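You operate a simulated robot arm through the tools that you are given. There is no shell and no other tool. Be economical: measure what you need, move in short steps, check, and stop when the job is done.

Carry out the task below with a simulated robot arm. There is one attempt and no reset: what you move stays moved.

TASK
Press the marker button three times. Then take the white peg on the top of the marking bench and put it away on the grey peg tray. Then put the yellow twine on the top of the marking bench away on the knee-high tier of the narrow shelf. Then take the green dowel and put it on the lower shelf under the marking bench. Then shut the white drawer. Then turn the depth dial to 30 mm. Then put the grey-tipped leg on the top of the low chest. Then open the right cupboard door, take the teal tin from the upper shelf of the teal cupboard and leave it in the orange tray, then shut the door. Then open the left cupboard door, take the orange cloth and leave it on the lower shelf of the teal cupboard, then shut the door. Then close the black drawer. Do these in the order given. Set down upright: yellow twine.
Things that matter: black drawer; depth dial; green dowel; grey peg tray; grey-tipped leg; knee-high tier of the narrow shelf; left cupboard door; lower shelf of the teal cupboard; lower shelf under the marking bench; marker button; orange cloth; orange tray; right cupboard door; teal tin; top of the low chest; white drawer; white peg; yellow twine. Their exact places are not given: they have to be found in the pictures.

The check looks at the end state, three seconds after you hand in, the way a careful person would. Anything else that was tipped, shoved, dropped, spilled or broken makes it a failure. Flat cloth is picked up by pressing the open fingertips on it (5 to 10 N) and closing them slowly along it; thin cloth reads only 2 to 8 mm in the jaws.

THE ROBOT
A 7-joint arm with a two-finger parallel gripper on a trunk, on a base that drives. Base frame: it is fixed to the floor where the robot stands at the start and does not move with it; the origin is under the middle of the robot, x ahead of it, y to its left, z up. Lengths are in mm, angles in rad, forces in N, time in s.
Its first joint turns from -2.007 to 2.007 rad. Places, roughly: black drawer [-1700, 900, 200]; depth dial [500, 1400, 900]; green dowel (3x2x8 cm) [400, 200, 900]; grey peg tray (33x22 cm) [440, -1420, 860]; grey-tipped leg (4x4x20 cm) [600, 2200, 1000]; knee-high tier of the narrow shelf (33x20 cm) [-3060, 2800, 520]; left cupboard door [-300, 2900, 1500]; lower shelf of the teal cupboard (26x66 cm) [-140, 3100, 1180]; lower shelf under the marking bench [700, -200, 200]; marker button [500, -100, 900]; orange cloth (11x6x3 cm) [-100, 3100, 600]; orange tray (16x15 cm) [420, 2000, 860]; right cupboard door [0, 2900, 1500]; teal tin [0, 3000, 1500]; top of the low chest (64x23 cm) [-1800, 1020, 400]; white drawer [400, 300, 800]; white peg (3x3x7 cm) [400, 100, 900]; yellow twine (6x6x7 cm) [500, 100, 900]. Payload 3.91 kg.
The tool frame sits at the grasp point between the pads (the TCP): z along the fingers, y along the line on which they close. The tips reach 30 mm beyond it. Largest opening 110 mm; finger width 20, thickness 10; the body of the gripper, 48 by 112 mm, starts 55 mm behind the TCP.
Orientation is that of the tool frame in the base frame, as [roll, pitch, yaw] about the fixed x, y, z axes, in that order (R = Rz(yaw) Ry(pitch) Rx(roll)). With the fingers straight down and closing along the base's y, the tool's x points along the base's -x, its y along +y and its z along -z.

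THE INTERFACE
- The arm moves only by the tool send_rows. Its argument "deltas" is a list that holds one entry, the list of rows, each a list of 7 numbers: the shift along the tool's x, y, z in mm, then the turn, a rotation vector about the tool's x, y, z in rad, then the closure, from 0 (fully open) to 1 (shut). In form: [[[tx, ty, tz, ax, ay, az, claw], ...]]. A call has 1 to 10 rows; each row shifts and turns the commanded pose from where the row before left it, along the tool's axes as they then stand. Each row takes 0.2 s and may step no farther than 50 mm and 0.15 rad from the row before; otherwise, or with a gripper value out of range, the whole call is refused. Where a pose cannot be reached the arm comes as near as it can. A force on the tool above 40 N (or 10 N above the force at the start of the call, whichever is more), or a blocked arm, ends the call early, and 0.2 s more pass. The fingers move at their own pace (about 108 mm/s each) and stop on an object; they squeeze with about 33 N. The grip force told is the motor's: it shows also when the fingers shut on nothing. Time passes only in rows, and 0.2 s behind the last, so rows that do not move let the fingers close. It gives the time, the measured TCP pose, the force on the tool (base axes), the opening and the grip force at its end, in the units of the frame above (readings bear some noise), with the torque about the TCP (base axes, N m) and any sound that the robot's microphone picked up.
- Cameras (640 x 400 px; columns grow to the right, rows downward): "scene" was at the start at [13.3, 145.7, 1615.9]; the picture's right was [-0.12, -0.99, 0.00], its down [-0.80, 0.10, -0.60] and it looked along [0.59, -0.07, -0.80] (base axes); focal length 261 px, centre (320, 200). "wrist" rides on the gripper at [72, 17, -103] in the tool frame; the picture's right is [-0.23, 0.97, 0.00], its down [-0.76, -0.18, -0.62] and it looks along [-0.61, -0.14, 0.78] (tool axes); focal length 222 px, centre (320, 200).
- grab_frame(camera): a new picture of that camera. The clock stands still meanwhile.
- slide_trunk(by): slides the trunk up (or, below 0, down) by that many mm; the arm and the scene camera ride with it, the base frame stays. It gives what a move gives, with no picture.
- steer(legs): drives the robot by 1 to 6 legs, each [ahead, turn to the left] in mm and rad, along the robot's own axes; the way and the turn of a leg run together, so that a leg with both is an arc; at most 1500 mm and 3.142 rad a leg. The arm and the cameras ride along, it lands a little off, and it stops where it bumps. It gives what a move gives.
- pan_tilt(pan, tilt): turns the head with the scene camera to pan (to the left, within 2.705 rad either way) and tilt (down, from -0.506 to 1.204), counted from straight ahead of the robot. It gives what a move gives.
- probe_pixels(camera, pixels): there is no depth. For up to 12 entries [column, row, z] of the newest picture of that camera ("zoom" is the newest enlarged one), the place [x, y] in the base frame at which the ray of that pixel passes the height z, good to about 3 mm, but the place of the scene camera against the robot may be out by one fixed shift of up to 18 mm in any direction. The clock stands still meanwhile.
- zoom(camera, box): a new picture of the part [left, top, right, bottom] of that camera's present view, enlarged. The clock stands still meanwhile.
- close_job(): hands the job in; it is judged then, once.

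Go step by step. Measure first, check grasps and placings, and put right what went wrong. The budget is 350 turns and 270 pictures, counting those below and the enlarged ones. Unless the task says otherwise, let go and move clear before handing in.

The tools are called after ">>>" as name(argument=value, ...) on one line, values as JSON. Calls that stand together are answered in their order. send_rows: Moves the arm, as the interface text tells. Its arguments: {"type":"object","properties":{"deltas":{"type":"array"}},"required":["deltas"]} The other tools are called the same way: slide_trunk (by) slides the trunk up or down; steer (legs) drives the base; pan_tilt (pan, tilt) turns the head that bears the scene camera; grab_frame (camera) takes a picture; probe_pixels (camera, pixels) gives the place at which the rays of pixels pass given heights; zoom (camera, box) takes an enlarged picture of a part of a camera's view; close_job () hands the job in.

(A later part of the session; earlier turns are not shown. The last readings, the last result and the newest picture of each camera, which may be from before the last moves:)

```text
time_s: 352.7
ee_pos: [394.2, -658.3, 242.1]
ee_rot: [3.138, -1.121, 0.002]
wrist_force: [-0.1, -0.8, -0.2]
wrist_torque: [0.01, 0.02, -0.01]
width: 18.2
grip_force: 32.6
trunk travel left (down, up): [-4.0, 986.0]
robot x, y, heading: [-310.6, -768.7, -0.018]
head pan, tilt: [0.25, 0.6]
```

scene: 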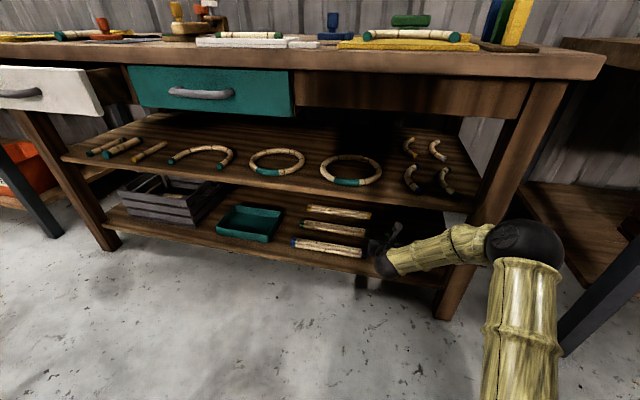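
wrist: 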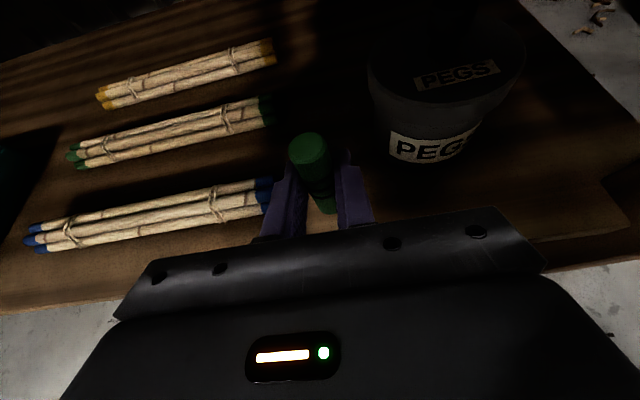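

>>> send_rows(deltas=[[[-1.8, 0, 0.9, 0, 0, 0, 1], [-1.8, 0, 0.9, 0, 0, 0, 1], [-1.8, 0, 0.9, 0, 0, 0, 1], [0, 0, 0, 0, 0, 0, 1]]])

```text
time_s: 353.7
ee_pos: [394.5, -658.8, 234.1]
ee_rot: [3.139, -1.12, 0.003]
wrist_force: [0.3, 0.0, 0.5]
wrist_torque: [0.02, 0.01, -0.01]
width: 18.6
grip_force: 33.0
trunk travel left (down, up): [-4.0, 986.0]
robot x, y, heading: [-312.5, -769.6, -0.023]
head pan, tilt: [0.25, 0.6]
```

>>> send_rows(deltas=[[[-1.8, 0, 0.9, 0, 0, 0, 1], [-1.8, 0, 0.9, 0, 0, 0, 1], [-1.8, 0, 0.9, 0, 0, 0, 1], [-1.8, 0, 0.9, 0, 0, 0, 1], [0, 0, 0, 0, 0, 0, 1]]])

```text
time_s: 354.9
ee_pos: [394.2, -657.6, 227.4]
ee_rot: [3.137, -1.121, 0.003]
wrist_force: [-0.5, 0.0, 0.1]
wrist_torque: [0.01, 0.01, 0.01]
width: 18.3
grip_force: 32.5
trunk travel left (down, up): [-4.0, 986.0]
robot x, y, heading: [-313.6, -767.0, -0.015]
head pan, tilt: [0.25, 0.6]
```

>>> grab_frame(camera="wrist")

>>> zoom(camera="scene", box=[340, 190, 480, 300])

```text
167 pictures are left
```

wrist: 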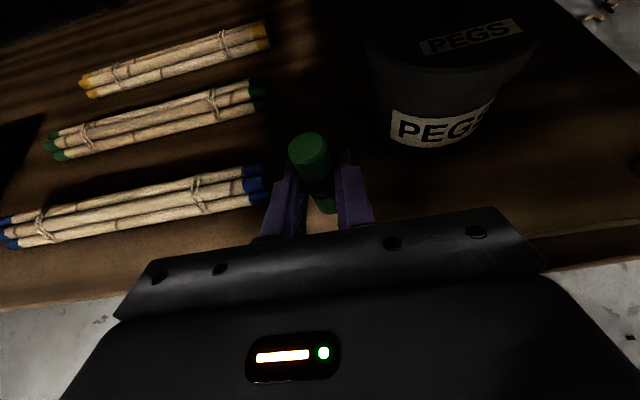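

```text
3.64 times, centred on (410, 245) of scene
```

zoom: 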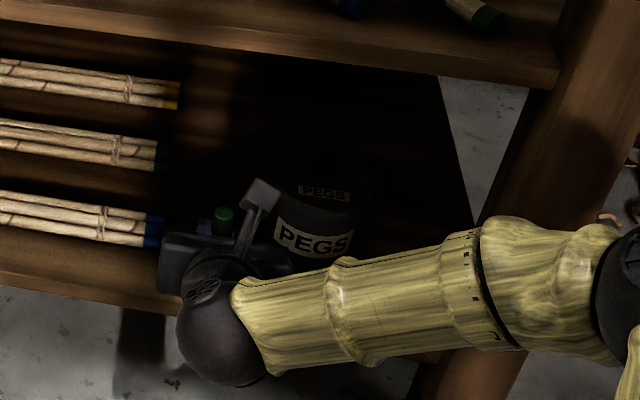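

>>> send_rows(deltas=[[[-2.7, 0, 1.3, 0, 0, 0, 1], [-2.7, 0, 1.3, 0, 0, 0, 1], [-1.8, 0, 0.9, 0, 0, 0, 1], [-1.8, 0, 0.9, 0, 0, 0, 1], [0, 0, 0, 0, 0, 0, 1]]])

```text
time_s: 356.1
ee_pos: [394.2, -659.0, 217.1]
ee_rot: [3.136, -1.12, 0.006]
wrist_force: [-0.6, -0.6, -0.8]
wrist_torque: [0.01, 0.02, 0.01]
width: 18.3
grip_force: 33.0
trunk travel left (down, up): [-4.0, 986.0]
robot x, y, heading: [-309.1, -770.6, -0.014]
head pan, tilt: [0.25, 0.6]
```

>>> grab_frame(camera="wrist")

>>> probe_pixels(camera="wrist", pixels=[[255, 165, 205], [255, 165, 185], [255, 165, 165], [435, 140, 200], [435, 140, 170]])

```text
165 pictures are left
```

wrist: 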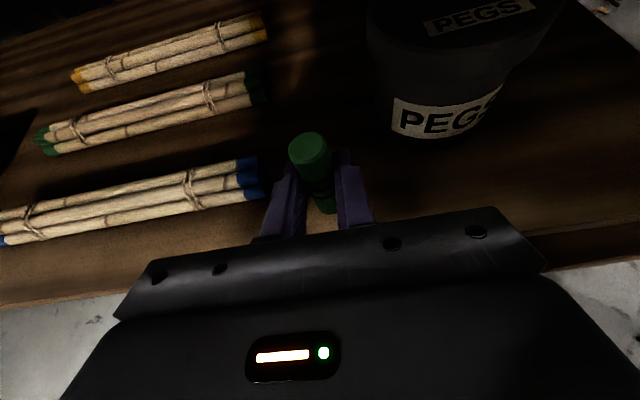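

```text
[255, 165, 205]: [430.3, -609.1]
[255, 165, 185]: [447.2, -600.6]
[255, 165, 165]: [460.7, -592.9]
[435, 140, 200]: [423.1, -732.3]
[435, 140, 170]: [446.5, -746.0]
```

>>> send_rows(deltas=[[[-1.8, 0, 0.9, 0, 0, 0, 1], [-1.8, 0, 0.9, 0, 0, 0, 1], [-1.8, 0, 0.9, 0, 0, 0, 1], [-1.8, 0, 0.9, 0, 0, 0, 1], [0, 0, 0, 0, 0, 0, 1]]])

```text
time_s: 357.3
ee_pos: [396.1, -659.0, 209.7]
ee_rot: [3.135, -1.121, 0.004]
wrist_force: [-0.8, 1.7, -0.1]
wrist_torque: [-0.03, -0.01, 0.0]
width: 18.4
grip_force: 33.2
trunk travel left (down, up): [-4.0, 986.0]
robot x, y, heading: [-314.7, -769.7, -0.012]
head pan, tilt: [0.25, 0.6]
```

>>> send_rows(deltas=[[[-1.8, 0, 0.9, 0, 0, 0, 1], [-1.8, 0, 0.9, 0, 0, 0, 1], [-1.8, 0, 0.9, 0, 0, 0, 1], [-1.8, 0, 0.9, 0, 0, 0, 1], [0, 0, 0, 0, 0, 0, 1]]])

```text
time_s: 358.5
ee_pos: [396.1, -657.8, 201.9]
ee_rot: [3.136, -1.124, 0.005]
wrist_force: [0.1, -0.2, 9.8]
wrist_torque: [0.01, -0.1, 0.02]
width: 18.5
grip_force: 33.1
trunk travel left (down, up): [-4.0, 986.0]
robot x, y, heading: [-316.4, -765.6, -0.014]
head pan, tilt: [0.25, 0.6]
```

Contact (9.8 N). Open modestly, rise, and withdraw.

>>> send_rows(deltas=[[[0.7, 0, -0.3, 0, 0, 0, 1], [0, 0, 0, 0, 0, 0, 0.75], [0, 0, 0, 0, 0, 0, 0.62], [0, 0, 0, 0, 0, 0, 0.62], [18, 0, -8.7, 0, 0, 0, 0.62], [27, 0, -13, 0, 0, 0, 0.62], [-18.3, 0, -37.8, 0, 0, 0, 0.62], [-18.3, 0, -37.8, 0, 0, 0, 0.62], [-18.3, 0, -37.8, 0, 0, 0, 0.62], [0, 0, 0, 0, 0, 0, 0.62]]])

>>> grab_frame(camera="wrist")

```text
time_s: 360.7
ee_pos: [269.5, -656.6, 250.9]
ee_rot: [3.138, -1.12, 0.005]
wrist_force: [0.2, -0.1, -0.5]
wrist_torque: [-0.02, 0.0, 0.02]
width: 41.9
grip_force: 0.1
trunk travel left (down, up): [-4.0, 986.0]
robot x, y, heading: [-314.8, -767.6, -0.015]
head pan, tilt: [0.25, 0.6]
```

```text
164 pictures are left
```

wrist: 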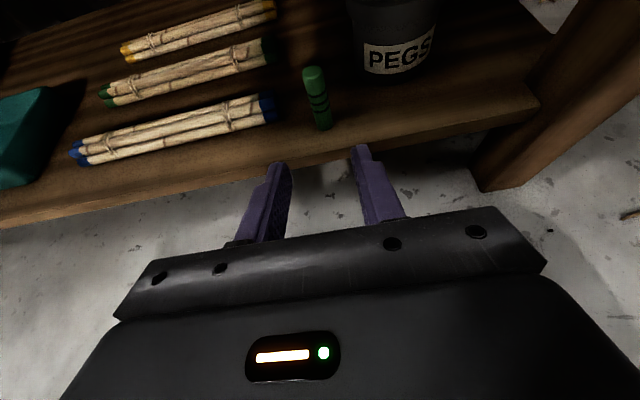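

The dowel stands on the lower shelf. Now retract, raise, and go to the white drawer.

>>> send_rows(deltas=[[[-10, 0, -45, 0, 0, 0, 0.8], [20, 0, -40, 0, 0, 0, 1], [36, 0, -17.4, 0, 0, 0, 1], [36, 0, -17.4, 0, 0, 0, 1], [36, 0, -17.4, 0, 0, 0, 1], [36, 0, -17.4, 0, 0, 0, 1], [36, 0, -17.4, 0, 0, 0, 1], [0, 0, 0, 0, 0, 0, 1]]])

>>> slide_trunk(by=340)

>>> steer(legs=[[0, 1.585], [920, 0], [0, -1.57]])

>>> pan_tilt(pan=0.1, tilt=0.8)

>>> grab_frame(camera="scene")

```text
time_s: 362.5
ee_pos: [195.8, -657.8, 497.7]
ee_rot: [3.139, -1.121, 0.007]
wrist_force: [0.9, -0.1, 0.5]
wrist_torque: [-0.02, 0.0, 0.0]
width: 0.0
grip_force: 32.9
trunk travel left (down, up): [-4.0, 986.0]
robot x, y, heading: [-312.7, -770.1, -0.018]
head pan, tilt: [0.25, 0.6]
```

```text
time_s: 365.8
ee_pos: [197.1, -659.0, 837.4]
ee_rot: [3.135, -1.12, 0.005]
wrist_force: [0.1, -0.3, 0.3]
wrist_torque: [0.01, 0.02, -0.02]
width: 0.0
grip_force: 32.4
trunk travel left (down, up): [-344.0, 646.0]
robot x, y, heading: [-313.4, -769.0, -0.018]
head pan, tilt: [0.25, 0.6]
```

```text
time_s: 378.2
ee_pos: [195.6, 267.7, 838.3]
ee_rot: [3.137, -1.119, 0.036]
wrist_force: [-0.6, 0.0, -0.2]
wrist_torque: [0.01, 0.01, 0.0]
width: 0.2
grip_force: 32.7
trunk travel left (down, up): [-344.0, 646.0]
robot x, y, heading: [-305.3, 142.5, 0.013]
head pan, tilt: [0.25, 0.6]
```

```text
time_s: 378.9
ee_pos: [195.7, 267.4, 837.0]
ee_rot: [3.135, -1.121, 0.036]
wrist_force: [-0.2, -0.4, 0.6]
wrist_torque: [0.02, 0.02, 0.02]
width: 0.1
grip_force: 33.5
trunk travel left (down, up): [-344.0, 646.0]
robot x, y, heading: [-309.2, 141.1, 0.016]
head pan, tilt: [0.099, 0.799]
```

```text
163 pictures are left
```

scene: 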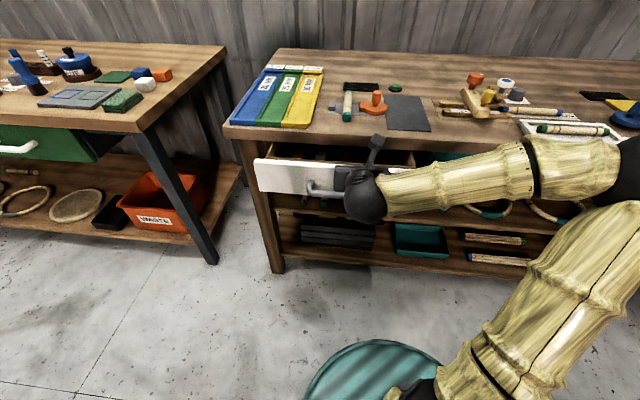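

>>> grab_frame(camera="wrist")

>>> probe_pixels(camera="scene", pixels=[[254, 160, 850], [340, 165, 850], [258, 190, 770], [310, 185, 800]])

```text
162 pictures are left
```

wrist: 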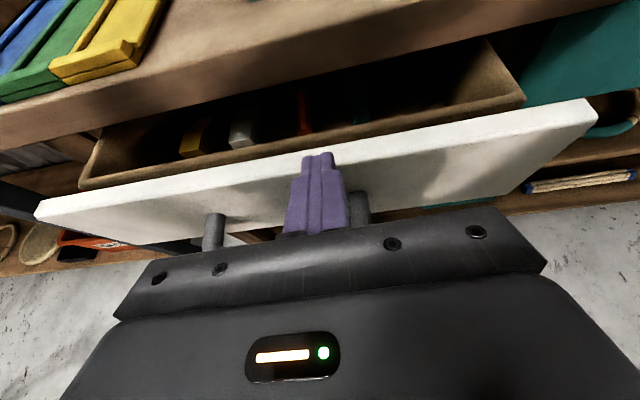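

```text
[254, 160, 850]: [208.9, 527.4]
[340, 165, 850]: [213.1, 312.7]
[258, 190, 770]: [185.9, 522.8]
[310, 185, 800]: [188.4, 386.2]
```

Tip is near the panel's top edge, centred at the handle. Back off 20 mm and lower 20 mm, then view.

>>> send_rows(deltas=[[[-9, 0, -18, 0, 0, 0, 1], [0, 0, 0, 0, 0, 0, 1]]])

>>> zoom(camera="scene", box=[240, 120, 440, 260])

>>> zoom(camera="wrist", box=[180, 100, 460, 260])

```text
time_s: 379.6
ee_pos: [174.9, 268.1, 837.0]
ee_rot: [3.137, -1.122, 0.036]
wrist_force: [0.4, -0.6, 0.5]
wrist_torque: [0.02, -0.03, -0.03]
width: 0.0
grip_force: 33.3
trunk travel left (down, up): [-344.0, 646.0]
robot x, y, heading: [-310.8, 141.6, 0.021]
head pan, tilt: [0.099, 0.799]
```

```text
2.86 times, centred on (340, 190) of scene
```

zoom: 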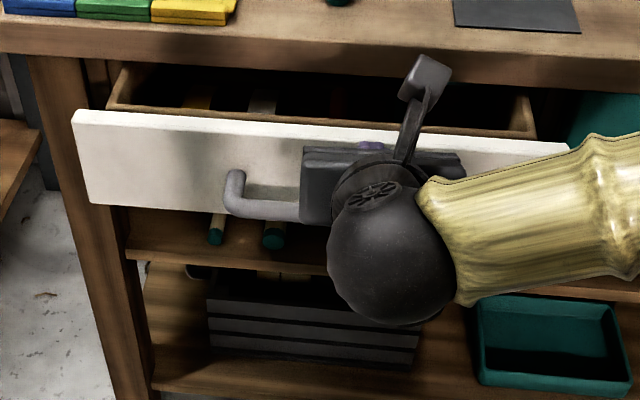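

```text
2.29 times, centred on (320, 180) of wrist
```

zoom: 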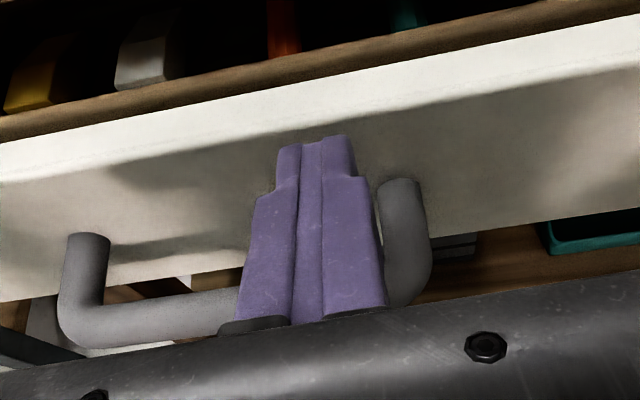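

Fingers are above the handle bar, between its posts. Centre 25 mm left, lower 8 mm, then push.

>>> send_rows(deltas=[[[-7.2, -24, 3.5, 0, 0, 0, 1], [8.7, 0, 18, 0, 0, 0, 1], [8.7, 0, 18, 0, 0, 0, 1], [8.7, 0, 18, 0, 0, 0, 1], [8.7, 0, 18, 0, 0, 0, 1], [0, 0, 0, 0, 0, 0, 1]]])

>>> grab_frame(camera="wrist")

```text
time_s: 380.9
ee_pos: [254.7, 292.7, 829.6]
ee_rot: [3.137, -1.12, 0.037]
wrist_force: [-0.4, -0.1, 0.4]
wrist_torque: [0.0, 0.01, 0.01]
width: 0.0
grip_force: 33.4
trunk travel left (down, up): [-344.0, 646.0]
robot x, y, heading: [-307.0, 142.3, 0.013]
head pan, tilt: [0.099, 0.799]
```

```text
159 pictures are left
```

wrist: 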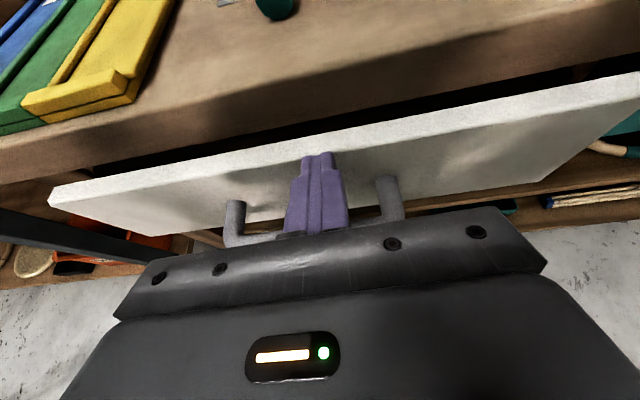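

The drawer is moving in. Keep pushing until it stops.

>>> send_rows(deltas=[[[6.5, 0, 13.5, 0, 0, 0, 1], [6.5, 0, 13.5, 0, 0, 0, 1], [6.5, 0, 13.5, 0, 0, 0, 1], [4.4, 0, 9, 0, 0, 0, 1], [0, 0, 0, 0, 0, 0, 1]]])

>>> grab_frame(camera="wrist")

```text
time_s: 381.7
ee_pos: [282.5, 293.8, 830.4]
ee_rot: [3.133, -1.115, 0.043]
wrist_force: [-35.3, -10.8, 13.6]
wrist_torque: [0.01, -0.29, -0.41]
width: 0.1
grip_force: 33.1
trunk travel left (down, up): [-344.0, 646.0]
robot x, y, heading: [-311.3, 139.7, 0.017]
head pan, tilt: [0.099, 0.799]
stopped in row 3: the force on the tool passed its limit (the readings are from after the stop); the commanded pose is now the measured one
```

```text
158 pictures are left
```

wrist: 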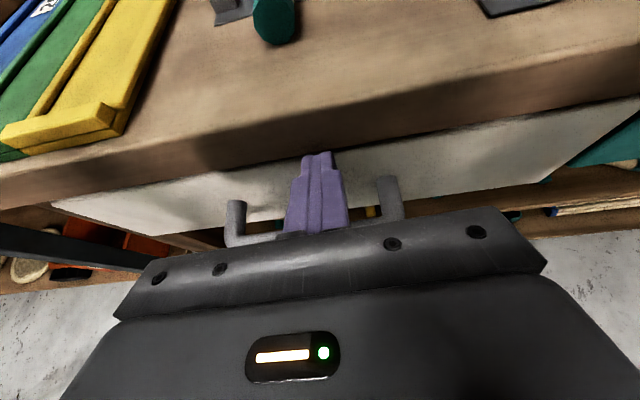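

Stopped at 35 N. Back off and check whether it is fully shut.

>>> send_rows(deltas=[[[-8.7, 0, -18, 0, 0, 0, 1], [-19.6, 0, -40.5, 0, 0, 0, 1], [-19.6, 0, -40.5, 0, 0, 0, 1], [30, 0, -30, 0, 0, 0, 1], [36, 0, -17.4, 0, 0, 0, 1], [36, 0, -17.4, 0, 0, 0, 1]]])

>>> pan_tilt(pan=-0.1, tilt=0.75)

>>> grab_frame(camera="scene")

>>> grab_frame(camera="wrist")

```text
time_s: 383.1
ee_pos: [167.2, 293.2, 949.3]
ee_rot: [3.133, -1.109, 0.042]
wrist_force: [0.8, -0.9, 0.1]
wrist_torque: [-0.01, -0.02, -0.02]
width: 0.1
grip_force: 32.9
trunk travel left (down, up): [-344.0, 646.0]
robot x, y, heading: [-308.9, 145.8, 0.011]
head pan, tilt: [0.099, 0.799]
```

```text
time_s: 383.8
ee_pos: [166.1, 292.0, 948.8]
ee_rot: [3.133, -1.111, 0.041]
wrist_force: [-0.5, 0.5, -0.3]
wrist_torque: [0.01, 0.0, 0.02]
width: 0.0
grip_force: 32.8
trunk travel left (down, up): [-344.0, 646.0]
robot x, y, heading: [-310.4, 141.3, 0.012]
head pan, tilt: [-0.099, 0.75]
```

```text
157 pictures are left
```

scene: 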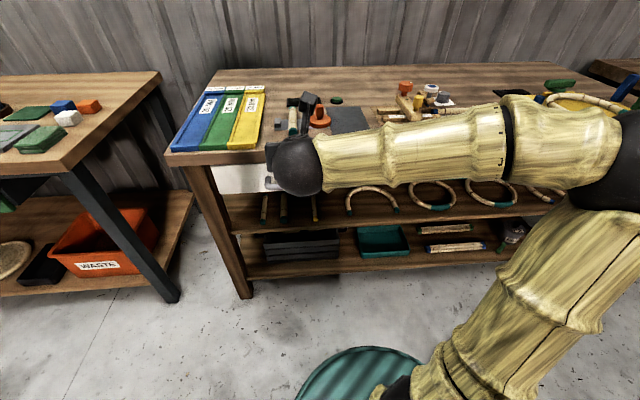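

```text
156 pictures are left
```

wrist: 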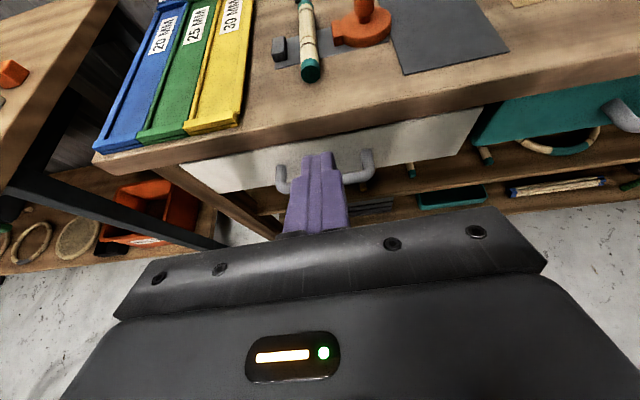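

>>> zoom(camera="wrist", box=[380, 70, 540, 200])

```text
3.08 times, centred on (460, 135) of wrist
```

zoom: 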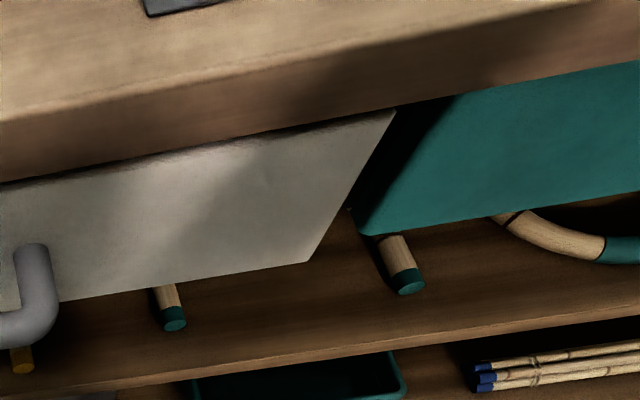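

>>> probe_pixels(camera="zoom", pixels=[[308, 262, 740], [362, 236, 740], [60, 300, 740], [640, 192, 740], [640, 55, 820], [395, 110, 820], [0, 185, 820]])

```text
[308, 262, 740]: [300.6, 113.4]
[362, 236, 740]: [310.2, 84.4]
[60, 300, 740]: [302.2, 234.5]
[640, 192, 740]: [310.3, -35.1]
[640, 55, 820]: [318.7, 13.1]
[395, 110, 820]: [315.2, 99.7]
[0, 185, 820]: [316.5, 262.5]
```

The white panel seems ~8 mm proud of the teal one. Push again, lower on the panel.

>>> send_rows(deltas=[[[-36, 0, 17.4, 0, 0, 0, 1], [-36, 0, 17.4, 0, 0, 0, 1], [-40, 0, 19.3, 0, 0, 0, 1], [0, 0, 0, 0, 0, 0, 1]]])

>>> grab_frame(camera="wrist")

```text
time_s: 384.8
ee_pos: [164.0, 292.9, 825.8]
ee_rot: [3.135, -1.11, 0.04]
wrist_force: [1.1, -0.8, 0.3]
wrist_torque: [0.01, 0.04, 0.01]
width: 0.0
grip_force: 33.0
trunk travel left (down, up): [-344.0, 646.0]
robot x, y, heading: [-309.9, 142.5, 0.018]
head pan, tilt: [-0.099, 0.75]
```

```text
154 pictures are left
```

wrist: 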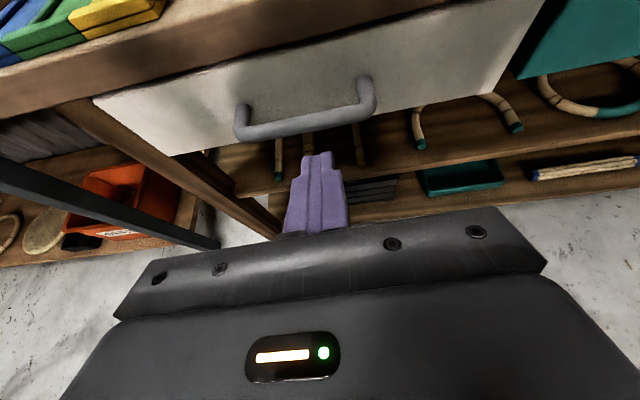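

>>> send_rows(deltas=[[[-7.2, 0, 3.5, 0, 0, 0, 1], [17.4, 0, 36, 0, 0, 0, 1], [17.4, 0, 36, 0, 0, 0, 1], [11, 0, 22.5, 0, 0, 0, 1], [4.4, 0, 9, 0, 0, 0, 1], [4.4, 0, 9, 0, 0, 0, 1], [4.4, 0, 9, 0, 0, 0, 1], [0, 0, 0, 0, 0, 0, 1]]])

>>> grab_frame(camera="wrist")

```text
time_s: 386.6
ee_pos: [295.1, 296.6, 814.9]
ee_rot: [3.135, -1.108, 0.042]
wrist_force: [-32.3, -6.3, -1.8]
wrist_torque: [0.14, 0.21, -0.22]
width: 0.0
grip_force: 32.9
trunk travel left (down, up): [-344.0, 646.0]
robot x, y, heading: [-308.4, 144.8, 0.018]
head pan, tilt: [-0.099, 0.75]
```

```text
153 pictures are left
```

wrist: 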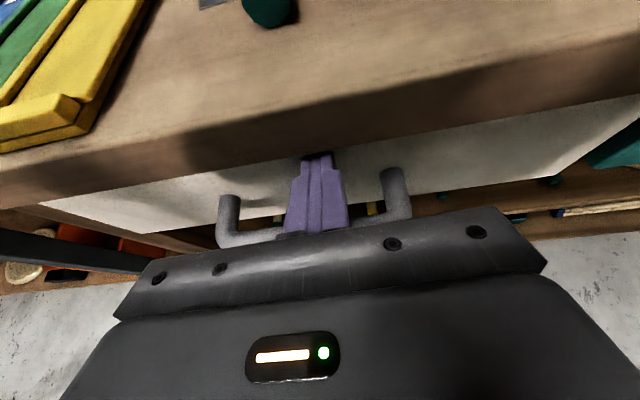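

Moved about 13 mm farther. Press a bit more to confirm the end stop.

>>> send_rows(deltas=[[[2.2, 0, 4.5, 0, 0, 0, 1], [2.2, 0, 4.5, 0, 0, 0, 1], [0, 0, 0, 0, 0, 0, 1]]])

>>> send_rows(deltas=[[[-8.7, 0, -18, 0, 0, 0, 1], [-19.6, 0, -40.5, 0, 0, 0, 1], [-19.6, 0, -40.5, 0, 0, 0, 1], [30, 0, -30, 0, 0, 0, 1], [36, 0, -17.4, 0, 0, 0, 1], [36, 0, -17.4, 0, 0, 0, 1]]])

>>> zoom(camera="wrist", box=[380, 70, 540, 200])

```text
time_s: 386.9
ee_pos: [295.6, 296.2, 814.7]
ee_rot: [3.132, -1.105, 0.049]
wrist_force: [-23.7, -4.2, 4.7]
wrist_torque: [-0.2, -0.07, -0.19]
width: 0.0
grip_force: 32.9
trunk travel left (down, up): [-344.0, 646.0]
robot x, y, heading: [-309.3, 140.2, 0.016]
head pan, tilt: [-0.099, 0.75]
stopped in row 1: the force on the tool passed its limit (the readings are from after the stop); the commanded pose is now the measured one
```

```text
time_s: 388.3
ee_pos: [177.8, 294.2, 936.9]
ee_rot: [3.117, -1.106, 0.063]
wrist_force: [-1.6, -0.5, 0.5]
wrist_torque: [0.0, 0.0, 0.01]
width: 0.0
grip_force: 33.6
trunk travel left (down, up): [-344.0, 646.0]
robot x, y, heading: [-312.2, 141.1, 0.015]
head pan, tilt: [-0.099, 0.75]
```

```text
3.08 times, centred on (460, 135) of wrist
```

zoom: 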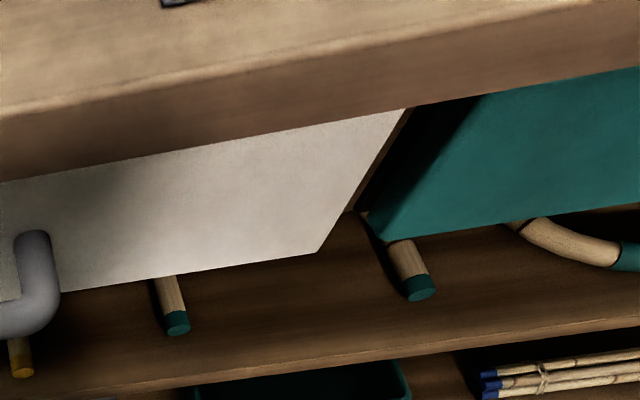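

White panel is now flush with the teal one (bottom edges line up): shut. Drive to the joining bench for the depth dial.

>>> steer(legs=[[0, 1.556], [1170, 0], [0, -1.571]])

>>> slide_trunk(by=300)

>>> pan_tilt(pan=0.1, tilt=0.7)

>>> grab_frame(camera="scene")

>>> grab_frame(camera="wrist")

```text
time_s: 401.9
ee_pos: [173.6, 1475.4, 936.1]
ee_rot: [3.133, -1.104, 0.05]
wrist_force: [1.5, 0.6, -0.8]
wrist_torque: [0.01, -0.02, -0.02]
width: 0.2
grip_force: 33.1
trunk travel left (down, up): [-344.0, 646.0]
robot x, y, heading: [-313.6, 1321.3, 0.022]
head pan, tilt: [-0.099, 0.75]
```

```text
time_s: 404.9
ee_pos: [173.7, 1476.4, 1235.6]
ee_rot: [3.133, -1.103, 0.05]
wrist_force: [0.3, 0.2, 0.5]
wrist_torque: [0.02, -0.01, -0.02]
width: 0.1
grip_force: 33.0
trunk travel left (down, up): [-644.0, 346.0]
robot x, y, heading: [-314.0, 1324.0, 0.021]
head pan, tilt: [-0.099, 0.75]
```

```text
time_s: 405.6
ee_pos: [173.7, 1476.8, 1233.8]
ee_rot: [3.134, -1.103, 0.051]
wrist_force: [0.1, 0.0, -0.8]
wrist_torque: [0.01, 0.0, -0.02]
width: 0.1
grip_force: 32.9
trunk travel left (down, up): [-644.0, 346.0]
robot x, y, heading: [-313.6, 1319.8, 0.015]
head pan, tilt: [0.099, 0.7]
```

```text
151 pictures are left
```

scene: 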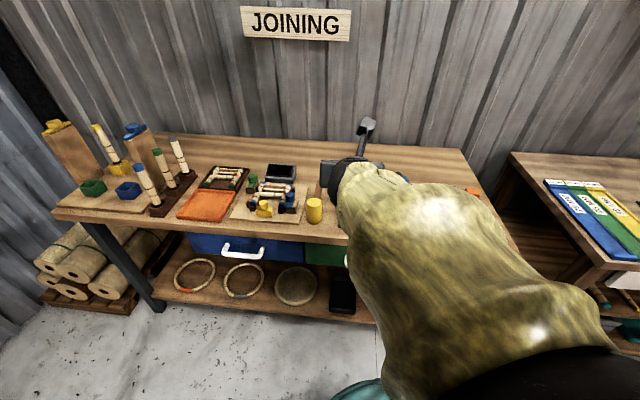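

```text
150 pictures are left
```

wrist: 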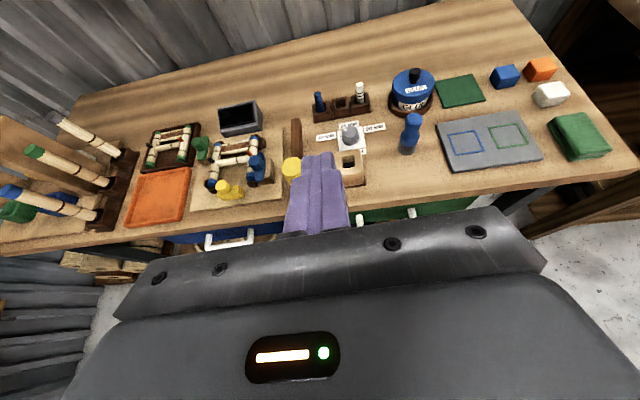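

>>> zoom(camera="wrist", box=[270, 60, 450, 200])

>>> zoom(camera="wrist", box=[0, 80, 320, 260])

```text
2.86 times, centred on (360, 130) of wrist
```

zoom: 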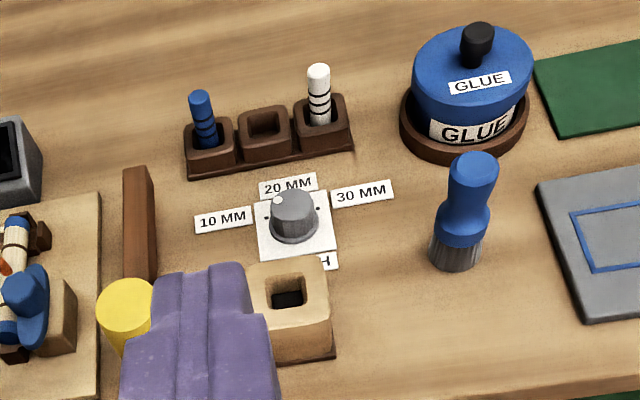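

```text
2.00 times, centred on (160, 170) of wrist
```

zoom: 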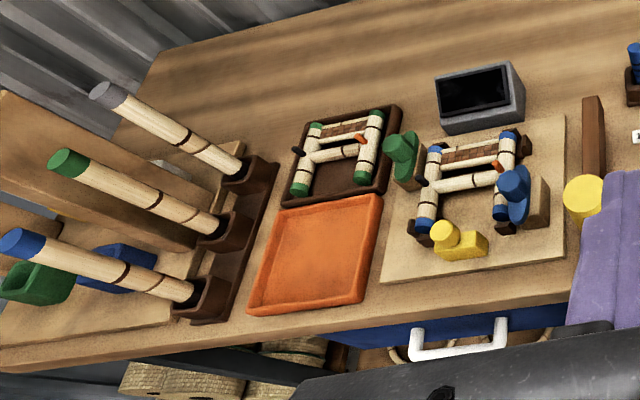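

Dial seen at zoom (295,215): marks 10 MM left, 20 MM top, 30 MM right; the pointer dot is at upper left. Return the tool to vertical and unflip it.

>>> send_rows(deltas=[[[0, 0, 0, 0, -0.14, 0, 0], [0, 0, 0, 0, -0.14, 0, 0], [0, 0, 0, 0, -0.14, 0, 0], [0, 0, 0, 0, -0.14, 0, 0], [0, 0, 0, 0, -0.14, 0, 0], [0, 0, 0, 0, -0.14, 0, 0], [0, 0, 0, 0, -0.14, 0, 0], [0, 0, 0, 0, -0.124, 0, 0], [0, 0, 0, 0, 0, 0, 0]]])

>>> send_rows(deltas=[[[0, 0, 0, 0, 0, -0.149, 0], [0, 0, 0, 0, 0, -0.149, 0], [0, 0, 0, 0, 0, -0.149, 0], [0, 0, 0, 0, 0, -0.149, 0], [0, 0, 0, 0, 0, -0.149, 0], [0, 0, 0, 0, 0, -0.149, 0], [0, 0, 0, 0, 0, -0.149, 0], [0, 0, 0, 0, 0, -0.149, 0], [0, 0, 0, 0, 0, -0.149, 0], [0, 0, 0, 0, 0, -0.149, 0]]])

>>> send_rows(deltas=[[[0, 0, 0, 0, 0, -0.149, 0], [0, 0, 0, 0, 0, -0.149, 0], [0, 0, 0, 0, 0, -0.149, 0], [0, 0, 0, 0, 0, -0.149, 0], [0, 0, 0, 0, 0, -0.149, 0], [0, 0, 0, 0, 0, -0.149, 0], [0, 0, 0, 0, 0, -0.149, 0], [0, 0, 0, 0, 0, -0.149, 0], [0, 0, 0, 0, 0, -0.149, 0], [0, 0, 0, 0, 0, -0.1, 0]]])

```text
time_s: 407.6
ee_pos: [174.1, 1479.3, 1228.7]
ee_rot: [3.14, 0.002, 0.043]
wrist_force: [0.3, -0.1, -0.5]
wrist_torque: [0.03, -0.01, -0.05]
width: 110.1
grip_force: 0.0
out of reach, approached as far as the arm can: row 5
trunk travel left (down, up): [-644.0, 346.0]
robot x, y, heading: [-314.2, 1320.9, 0.016]
head pan, tilt: [0.099, 0.7]
```

```text
time_s: 409.9
ee_pos: [173.9, 1480.1, 1230.0]
ee_rot: [-3.141, 0.004, 1.537]
wrist_force: [0.2, 0.0, 0.4]
wrist_torque: [0.02, 0.01, -0.04]
width: 110.3
grip_force: 0.1
trunk travel left (down, up): [-644.0, 346.0]
robot x, y, heading: [-315.0, 1320.6, 0.019]
head pan, tilt: [0.099, 0.7]
```

```text
time_s: 412.1
ee_pos: [173.2, 1480.0, 1230.4]
ee_rot: [-3.14, 0.0, 2.979]
wrist_force: [0.5, 1.0, -0.6]
wrist_torque: [0.0, 0.0, -0.03]
width: 109.7
grip_force: 0.1
trunk travel left (down, up): [-644.0, 346.0]
robot x, y, heading: [-311.5, 1320.6, 0.017]
head pan, tilt: [0.099, 0.7]
```

>>> send_rows(deltas=[[[0, 0, 0, 0, 0, -0.1, 0], [0, 0, 0, 0, 0, -0.065, 0]]])

>>> steer(legs=[[285, 0]])

>>> grab_frame(camera="wrist")

>>> grab_frame(camera="scene")

```text
time_s: 412.6
ee_pos: [175.7, 1480.5, 1229.8]
ee_rot: [-3.137, 0.0, -3.141]
wrist_force: [0.5, 0.3, -0.3]
wrist_torque: [0.01, 0.03, -0.04]
width: 110.1
grip_force: 0.0
trunk travel left (down, up): [-644.0, 346.0]
robot x, y, heading: [-314.9, 1322.5, 0.023]
head pan, tilt: [0.099, 0.7]
```

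```text
time_s: 414.6
ee_pos: [454.0, 1485.5, 1230.1]
ee_rot: [-3.138, -0.002, 3.137]
wrist_force: [0.7, 0.6, 0.2]
wrist_torque: [0.0, 0.03, -0.02]
width: 109.9
grip_force: 0.0
trunk travel left (down, up): [-644.0, 346.0]
robot x, y, heading: [-33.8, 1319.9, 0.018]
head pan, tilt: [0.099, 0.7]
```

```text
147 pictures are left
```

wrist: 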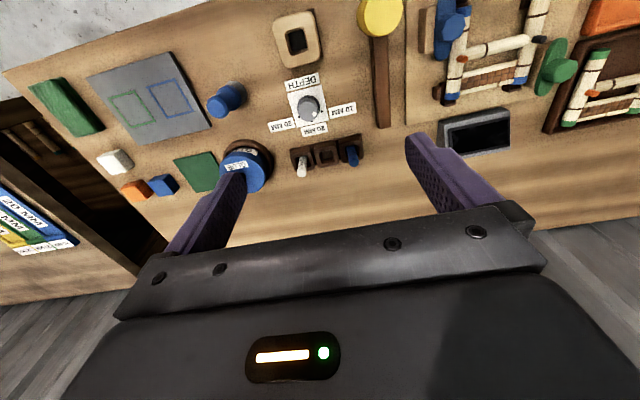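

```text
146 pictures are left
```

scene: 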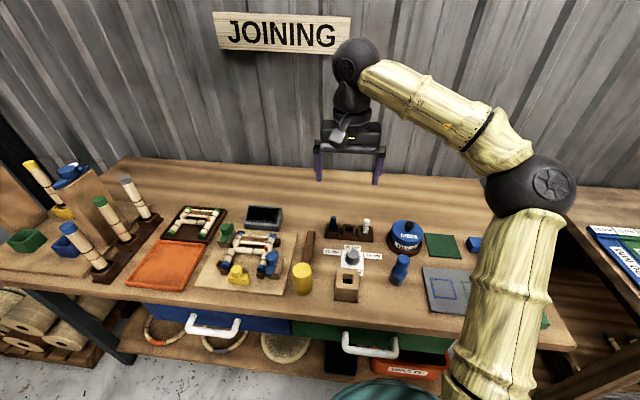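

>>> zoom(camera="wrist", box=[255, 60, 375, 150])

>>> zoom(camera="scene", box=[310, 210, 400, 290])

```text
4.44 times, centred on (315, 105) of wrist
```

zoom: 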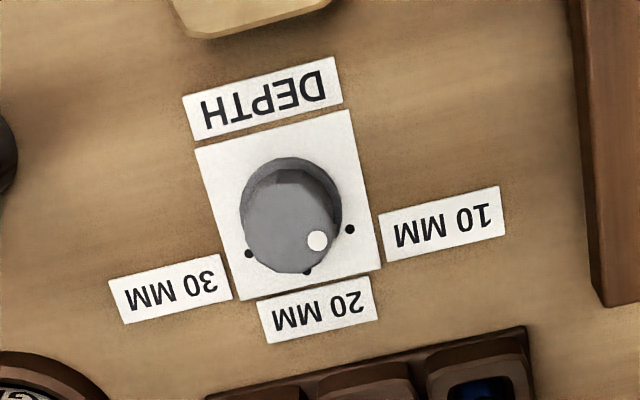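

```text
5.00 times, centred on (355, 250) of scene
```

zoom: 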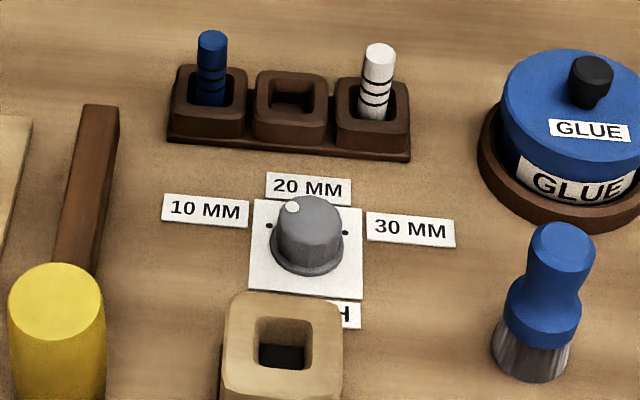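

The pointer is at 10 MM now; it must turn ~115° clockwise (from above) to 30 MM. Probe the marks and neighbours for exact geometry.

>>> probe_pixels(camera="wrist", pixels=[[300.1, 138.3, 860], [313.2, 142.2, 860], [322.9, 132.9, 860], [309.8, 128, 860], [307.8, 132.4, 885], [314.6, 135.4, 885], [228, 97, 960], [228, 97, 860], [296, 38, 915], [302, 172, 930]])

>>> probe_pixels(camera="scene", pixels=[[346.7, 245, 860], [362, 246.5, 860], [354.4, 249.5, 860], [355, 242.5, 885], [355, 250, 860]])

```text
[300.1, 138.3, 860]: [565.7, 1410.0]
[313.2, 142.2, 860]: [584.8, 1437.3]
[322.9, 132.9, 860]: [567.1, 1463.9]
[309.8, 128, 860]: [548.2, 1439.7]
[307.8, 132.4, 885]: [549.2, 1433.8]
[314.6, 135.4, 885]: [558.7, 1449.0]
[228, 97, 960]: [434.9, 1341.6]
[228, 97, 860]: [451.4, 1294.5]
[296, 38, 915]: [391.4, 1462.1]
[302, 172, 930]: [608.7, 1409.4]
```

```text
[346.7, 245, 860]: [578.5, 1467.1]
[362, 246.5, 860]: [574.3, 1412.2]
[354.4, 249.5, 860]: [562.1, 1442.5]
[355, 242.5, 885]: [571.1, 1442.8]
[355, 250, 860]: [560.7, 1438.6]
```

>>> probe_pixels(camera="wrist", pixels=[[299, 116.9, 862], [312, 120.8, 862], [321.8, 111.5, 862], [308.7, 106.6, 862], [307.8, 111.1, 885], [314.5, 114, 885], [307.8, 111.1, 890], [237, 85, 960], [226, 100, 960], [296, 38, 915], [302, 172, 930]])

```text
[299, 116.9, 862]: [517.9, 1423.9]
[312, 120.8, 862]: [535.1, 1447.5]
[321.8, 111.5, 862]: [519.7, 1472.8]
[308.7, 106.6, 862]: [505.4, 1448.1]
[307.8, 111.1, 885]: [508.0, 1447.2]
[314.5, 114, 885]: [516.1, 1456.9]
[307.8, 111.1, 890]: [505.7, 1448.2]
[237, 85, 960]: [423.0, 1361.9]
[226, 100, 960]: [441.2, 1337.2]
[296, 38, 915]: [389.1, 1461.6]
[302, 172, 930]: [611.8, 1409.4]
```

Dial centre ≈[506,1448]; marks at ±61° about straight ahead. Move over it and descend to z≈1000.

>>> send_rows(deltas=[[[-26, -18, 35, 0, 0, 0, 0], [-26, -19, 35, 0, 0, 0, 0], [0, 0, 48, 0, 0, 0, 0], [0, 0, 48, 0, 0, 0, 0.3], [0, 0, 48, 0, 0, 0, 0.3], [0, 0, 16, 0, 0, 0, 0.3], [0, 0, 0, 0, 0, 0, 0.3]]])

>>> grab_frame(camera="wrist")

```text
time_s: 416.2
ee_pos: [506.1, 1447.3, 998.3]
ee_rot: [-3.137, 0.002, 3.14]
wrist_force: [0.6, -0.2, 0.3]
wrist_torque: [0.0, 0.03, 0.01]
width: 77.1
grip_force: 0.0
trunk travel left (down, up): [-644.0, 346.0]
robot x, y, heading: [-35.2, 1324.4, 0.017]
head pan, tilt: [0.099, 0.7]
```

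```text
143 pictures are left
```

wrist: 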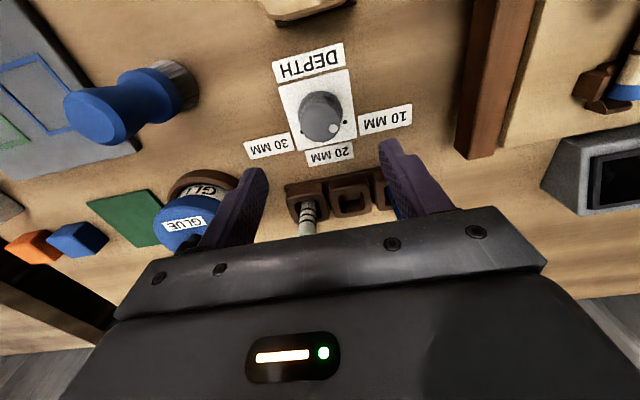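

>>> probe_pixels(camera="wrist", pixels=[[320, 117, 885], [320, 117, 890], [333, 127, 887], [310, 230, 930], [100, 118, 960], [345, 122, 862], [301, 133, 862], [325, 142, 862]])

```text
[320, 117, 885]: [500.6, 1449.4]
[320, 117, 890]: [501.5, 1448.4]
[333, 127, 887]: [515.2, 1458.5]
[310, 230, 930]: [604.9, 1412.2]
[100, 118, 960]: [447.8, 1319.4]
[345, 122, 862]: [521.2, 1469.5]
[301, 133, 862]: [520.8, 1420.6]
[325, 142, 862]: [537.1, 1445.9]
```

Descend onto the knob (TCP z≈895) and close gently.

>>> send_rows(deltas=[[[2, 1, 45, 0, 0, 0, 0.3], [0, 0, 40, 0, 0, 0, 0.3], [0, 0, 15, 0, 0, 0, 0.3], [0, 0, 0, 0, 0, 0, 0.3]]])

>>> grab_frame(camera="wrist")

```text
time_s: 417.2
ee_pos: [500.5, 1446.6, 897.9]
ee_rot: [-3.138, 0.0, 3.138]
wrist_force: [0.7, -0.1, 0.3]
wrist_torque: [0.0, -0.01, -0.02]
width: 77.1
grip_force: 0.0
trunk travel left (down, up): [-644.0, 346.0]
robot x, y, heading: [-33.4, 1328.1, 0.019]
head pan, tilt: [0.099, 0.7]
```

```text
142 pictures are left
```

wrist: 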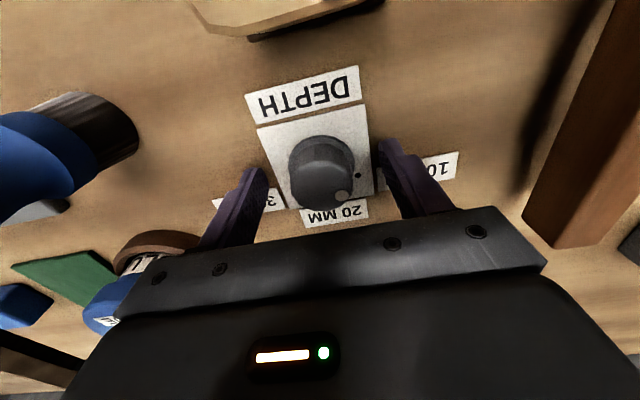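

>>> send_rows(deltas=[[[-3, 1, 0, 0, 0, 0, 0.4], [0, 0, 0, 0, 0, 0, 0.5], [0, 0, 0, 0, 0, 0, 0.6], [0, 0, 0, 0, 0, 0, 0.8], [0, 0, 0, 0, 0, 0, 1], [0, 0, 0, 0, 0, 0, 1]]])

```text
time_s: 418.6
ee_pos: [504.5, 1446.2, 899.4]
ee_rot: [-3.139, 0.0, 3.137]
wrist_force: [-0.3, -7.0, 0.4]
wrist_torque: [0.21, -0.05, -0.03]
width: 39.6
grip_force: 44.8
trunk travel left (down, up): [-644.0, 346.0]
robot x, y, heading: [-36.5, 1325.2, 0.017]
head pan, tilt: [0.099, 0.7]
```

Gripped at 39.6 mm with a little side load; shift +1.5 mm in y and start turning clockwise.

>>> send_rows(deltas=[[[0, 1.5, 0, 0, 0, 0, 1], [0, 0, 0, 0, 0, 0.1, 1], [0, 0, 0, 0, 0, 0.1, 1], [0, 0, 0, 0, 0, 0.1, 1], [0, 0, 0, 0, 0, 0.1, 1]]])

>>> grab_frame(camera="wrist")

```text
time_s: 419.8
ee_pos: [505.6, 1448.2, 899.3]
ee_rot: [-3.135, -0.001, 2.737]
wrist_force: [-8.7, -22.0, -7.9]
wrist_torque: [0.3, 0.92, -0.04]
width: 39.8
grip_force: 44.6
trunk travel left (down, up): [-644.0, 346.0]
robot x, y, heading: [-35.4, 1325.2, 0.02]
head pan, tilt: [0.099, 0.7]
```

```text
141 pictures are left
```

wrist: 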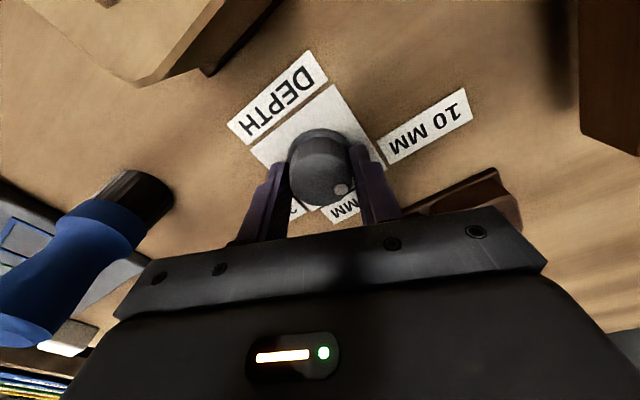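

Side load grew, so the knob lies to −y. Shift about 3 mm toward −y and check forces.

>>> send_rows(deltas=[[[0, -1.5, 0, 0, 0, 0, 1], [0, -1.5, 0, 0, 0, 0, 1], [0, 0, 0, 0, 0, 0, 1]]])

```text
time_s: 420.6
ee_pos: [506.9, 1447.1, 899.4]
ee_rot: [3.142, 0.0, 2.74]
wrist_force: [-7.4, -10.3, -14.2]
wrist_torque: [0.58, 0.12, 0.01]
width: 39.6
grip_force: 45.6
trunk travel left (down, up): [-644.0, 346.0]
robot x, y, heading: [-35.8, 1330.6, 0.014]
head pan, tilt: [0.099, 0.7]
```

>>> send_rows(deltas=[[[0.8, -2, 1, 0, 0, 0, 1], [0, 0, 0, 0, 0, 0, 1]]])

```text
time_s: 421.2
ee_pos: [505.5, 1447.6, 899.4]
ee_rot: [-3.141, 0.003, 2.741]
wrist_force: [6.5, 1.3, 0.9]
wrist_torque: [0.21, 1.06, -0.01]
width: 39.8
grip_force: 45.1
trunk travel left (down, up): [-644.0, 346.0]
robot x, y, heading: [-34.7, 1324.8, 0.02]
head pan, tilt: [0.099, 0.7]
```

>>> send_rows(deltas=[[[0, 0, 0, 0, 0, 0.1, 1], [0, 0, 0, 0, 0, 0.1, 1], [0, 0, 0, 0, 0, 0.1, 1], [0, 0, 0, 0, 0, 0.1, 1], [0, 0, 0, 0, 0, 0.1, 1], [0, 0, 0, 0, 0, 0, 1]]])

```text
time_s: 422.6
ee_pos: [505.3, 1447.7, 900.4]
ee_rot: [3.14, 0.004, 2.236]
wrist_force: [25.4, 18.1, 18.4]
wrist_torque: [-0.2, -0.34, 0.01]
width: 39.7
grip_force: 44.9
trunk travel left (down, up): [-644.0, 346.0]
robot x, y, heading: [-35.8, 1330.1, 0.02]
head pan, tilt: [0.099, 0.7]
```

>>> send_rows(deltas=[[[0, 2.5, -1.2, 0, 0, 0, 1], [0, 0, 0, 0, 0, 0, 1]]])

>>> send_rows(deltas=[[[0, 0, 0, 0, 0, 0.1, 1], [0, 0, 0, 0, 0, 0.1, 1], [0, 0, 0, 0, 0, 0.1, 1], [0, 0, 0, 0, 0, 0, 1]]])

>>> grab_frame(camera="wrist")

```text
time_s: 423.2
ee_pos: [505.1, 1448.2, 898.6]
ee_rot: [-3.136, 0.002, 2.238]
wrist_force: [8.4, 12.9, 14.6]
wrist_torque: [-0.26, -1.31, 0.01]
width: 39.5
grip_force: 45.0
trunk travel left (down, up): [-644.0, 346.0]
robot x, y, heading: [-34.9, 1326.5, 0.02]
head pan, tilt: [0.099, 0.7]
```

```text
time_s: 424.2
ee_pos: [506.0, 1446.9, 898.9]
ee_rot: [-3.139, 0.003, 1.937]
wrist_force: [8.6, 12.5, 2.2]
wrist_torque: [0.95, -0.57, 0.03]
width: 39.6
grip_force: 45.0
trunk travel left (down, up): [-644.0, 346.0]
robot x, y, heading: [-36.6, 1327.7, 0.015]
head pan, tilt: [0.099, 0.7]
```

```text
140 pictures are left
```

wrist: 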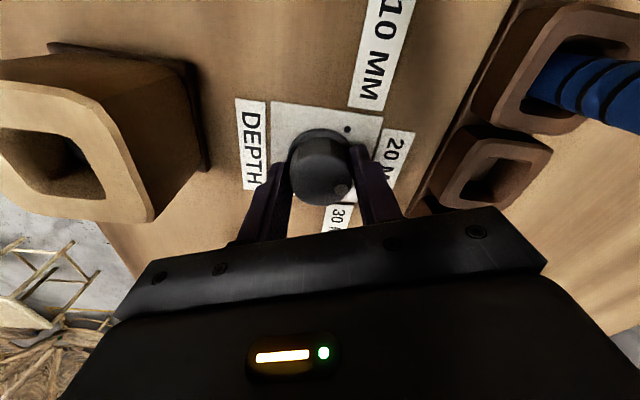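

>>> send_rows(deltas=[[[0, 1, 0, 0, 0, 0.1, 1], [0, 0, 0, 0, 0, 0.1, 1], [0, 0, 0, 0, 0, 0.1, 1], [0, 0, 0, 0, 0, 0.1, 1], [0, 0, 0, 0, 0, 0.1, 1], [0, 0, 0, 0, 0, 0, 1]]])

>>> zoom(camera="wrist", box=[240, 80, 400, 240])

>>> zoom(camera="scene", box=[310, 210, 400, 290])

```text
time_s: 425.6
ee_pos: [506.8, 1448.2, 900.4]
ee_rot: [3.141, 0.005, 1.44]
wrist_force: [3.7, 8.6, -5.2]
wrist_torque: [0.25, -1.09, -0.03]
width: 39.6
grip_force: 45.2
trunk travel left (down, up): [-644.0, 346.0]
robot x, y, heading: [-33.8, 1324.9, 0.021]
head pan, tilt: [0.099, 0.7]
```

```text
2.50 times, centred on (320, 160) of wrist
```

zoom: 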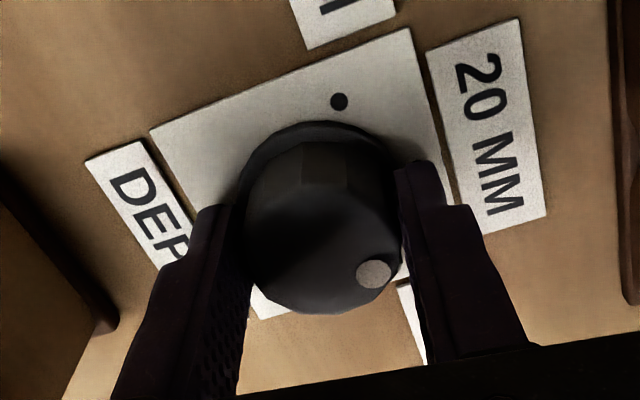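

```text
5.00 times, centred on (355, 250) of scene
```

zoom: 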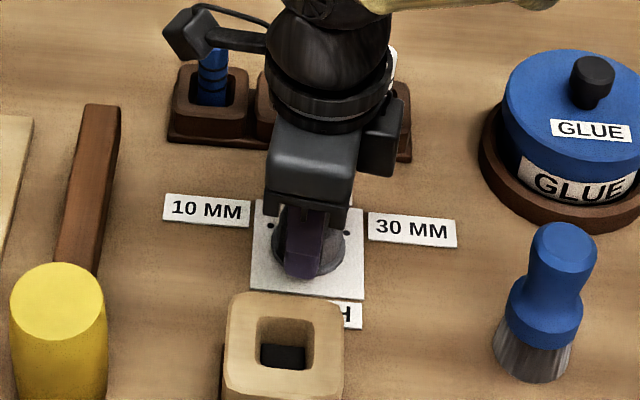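

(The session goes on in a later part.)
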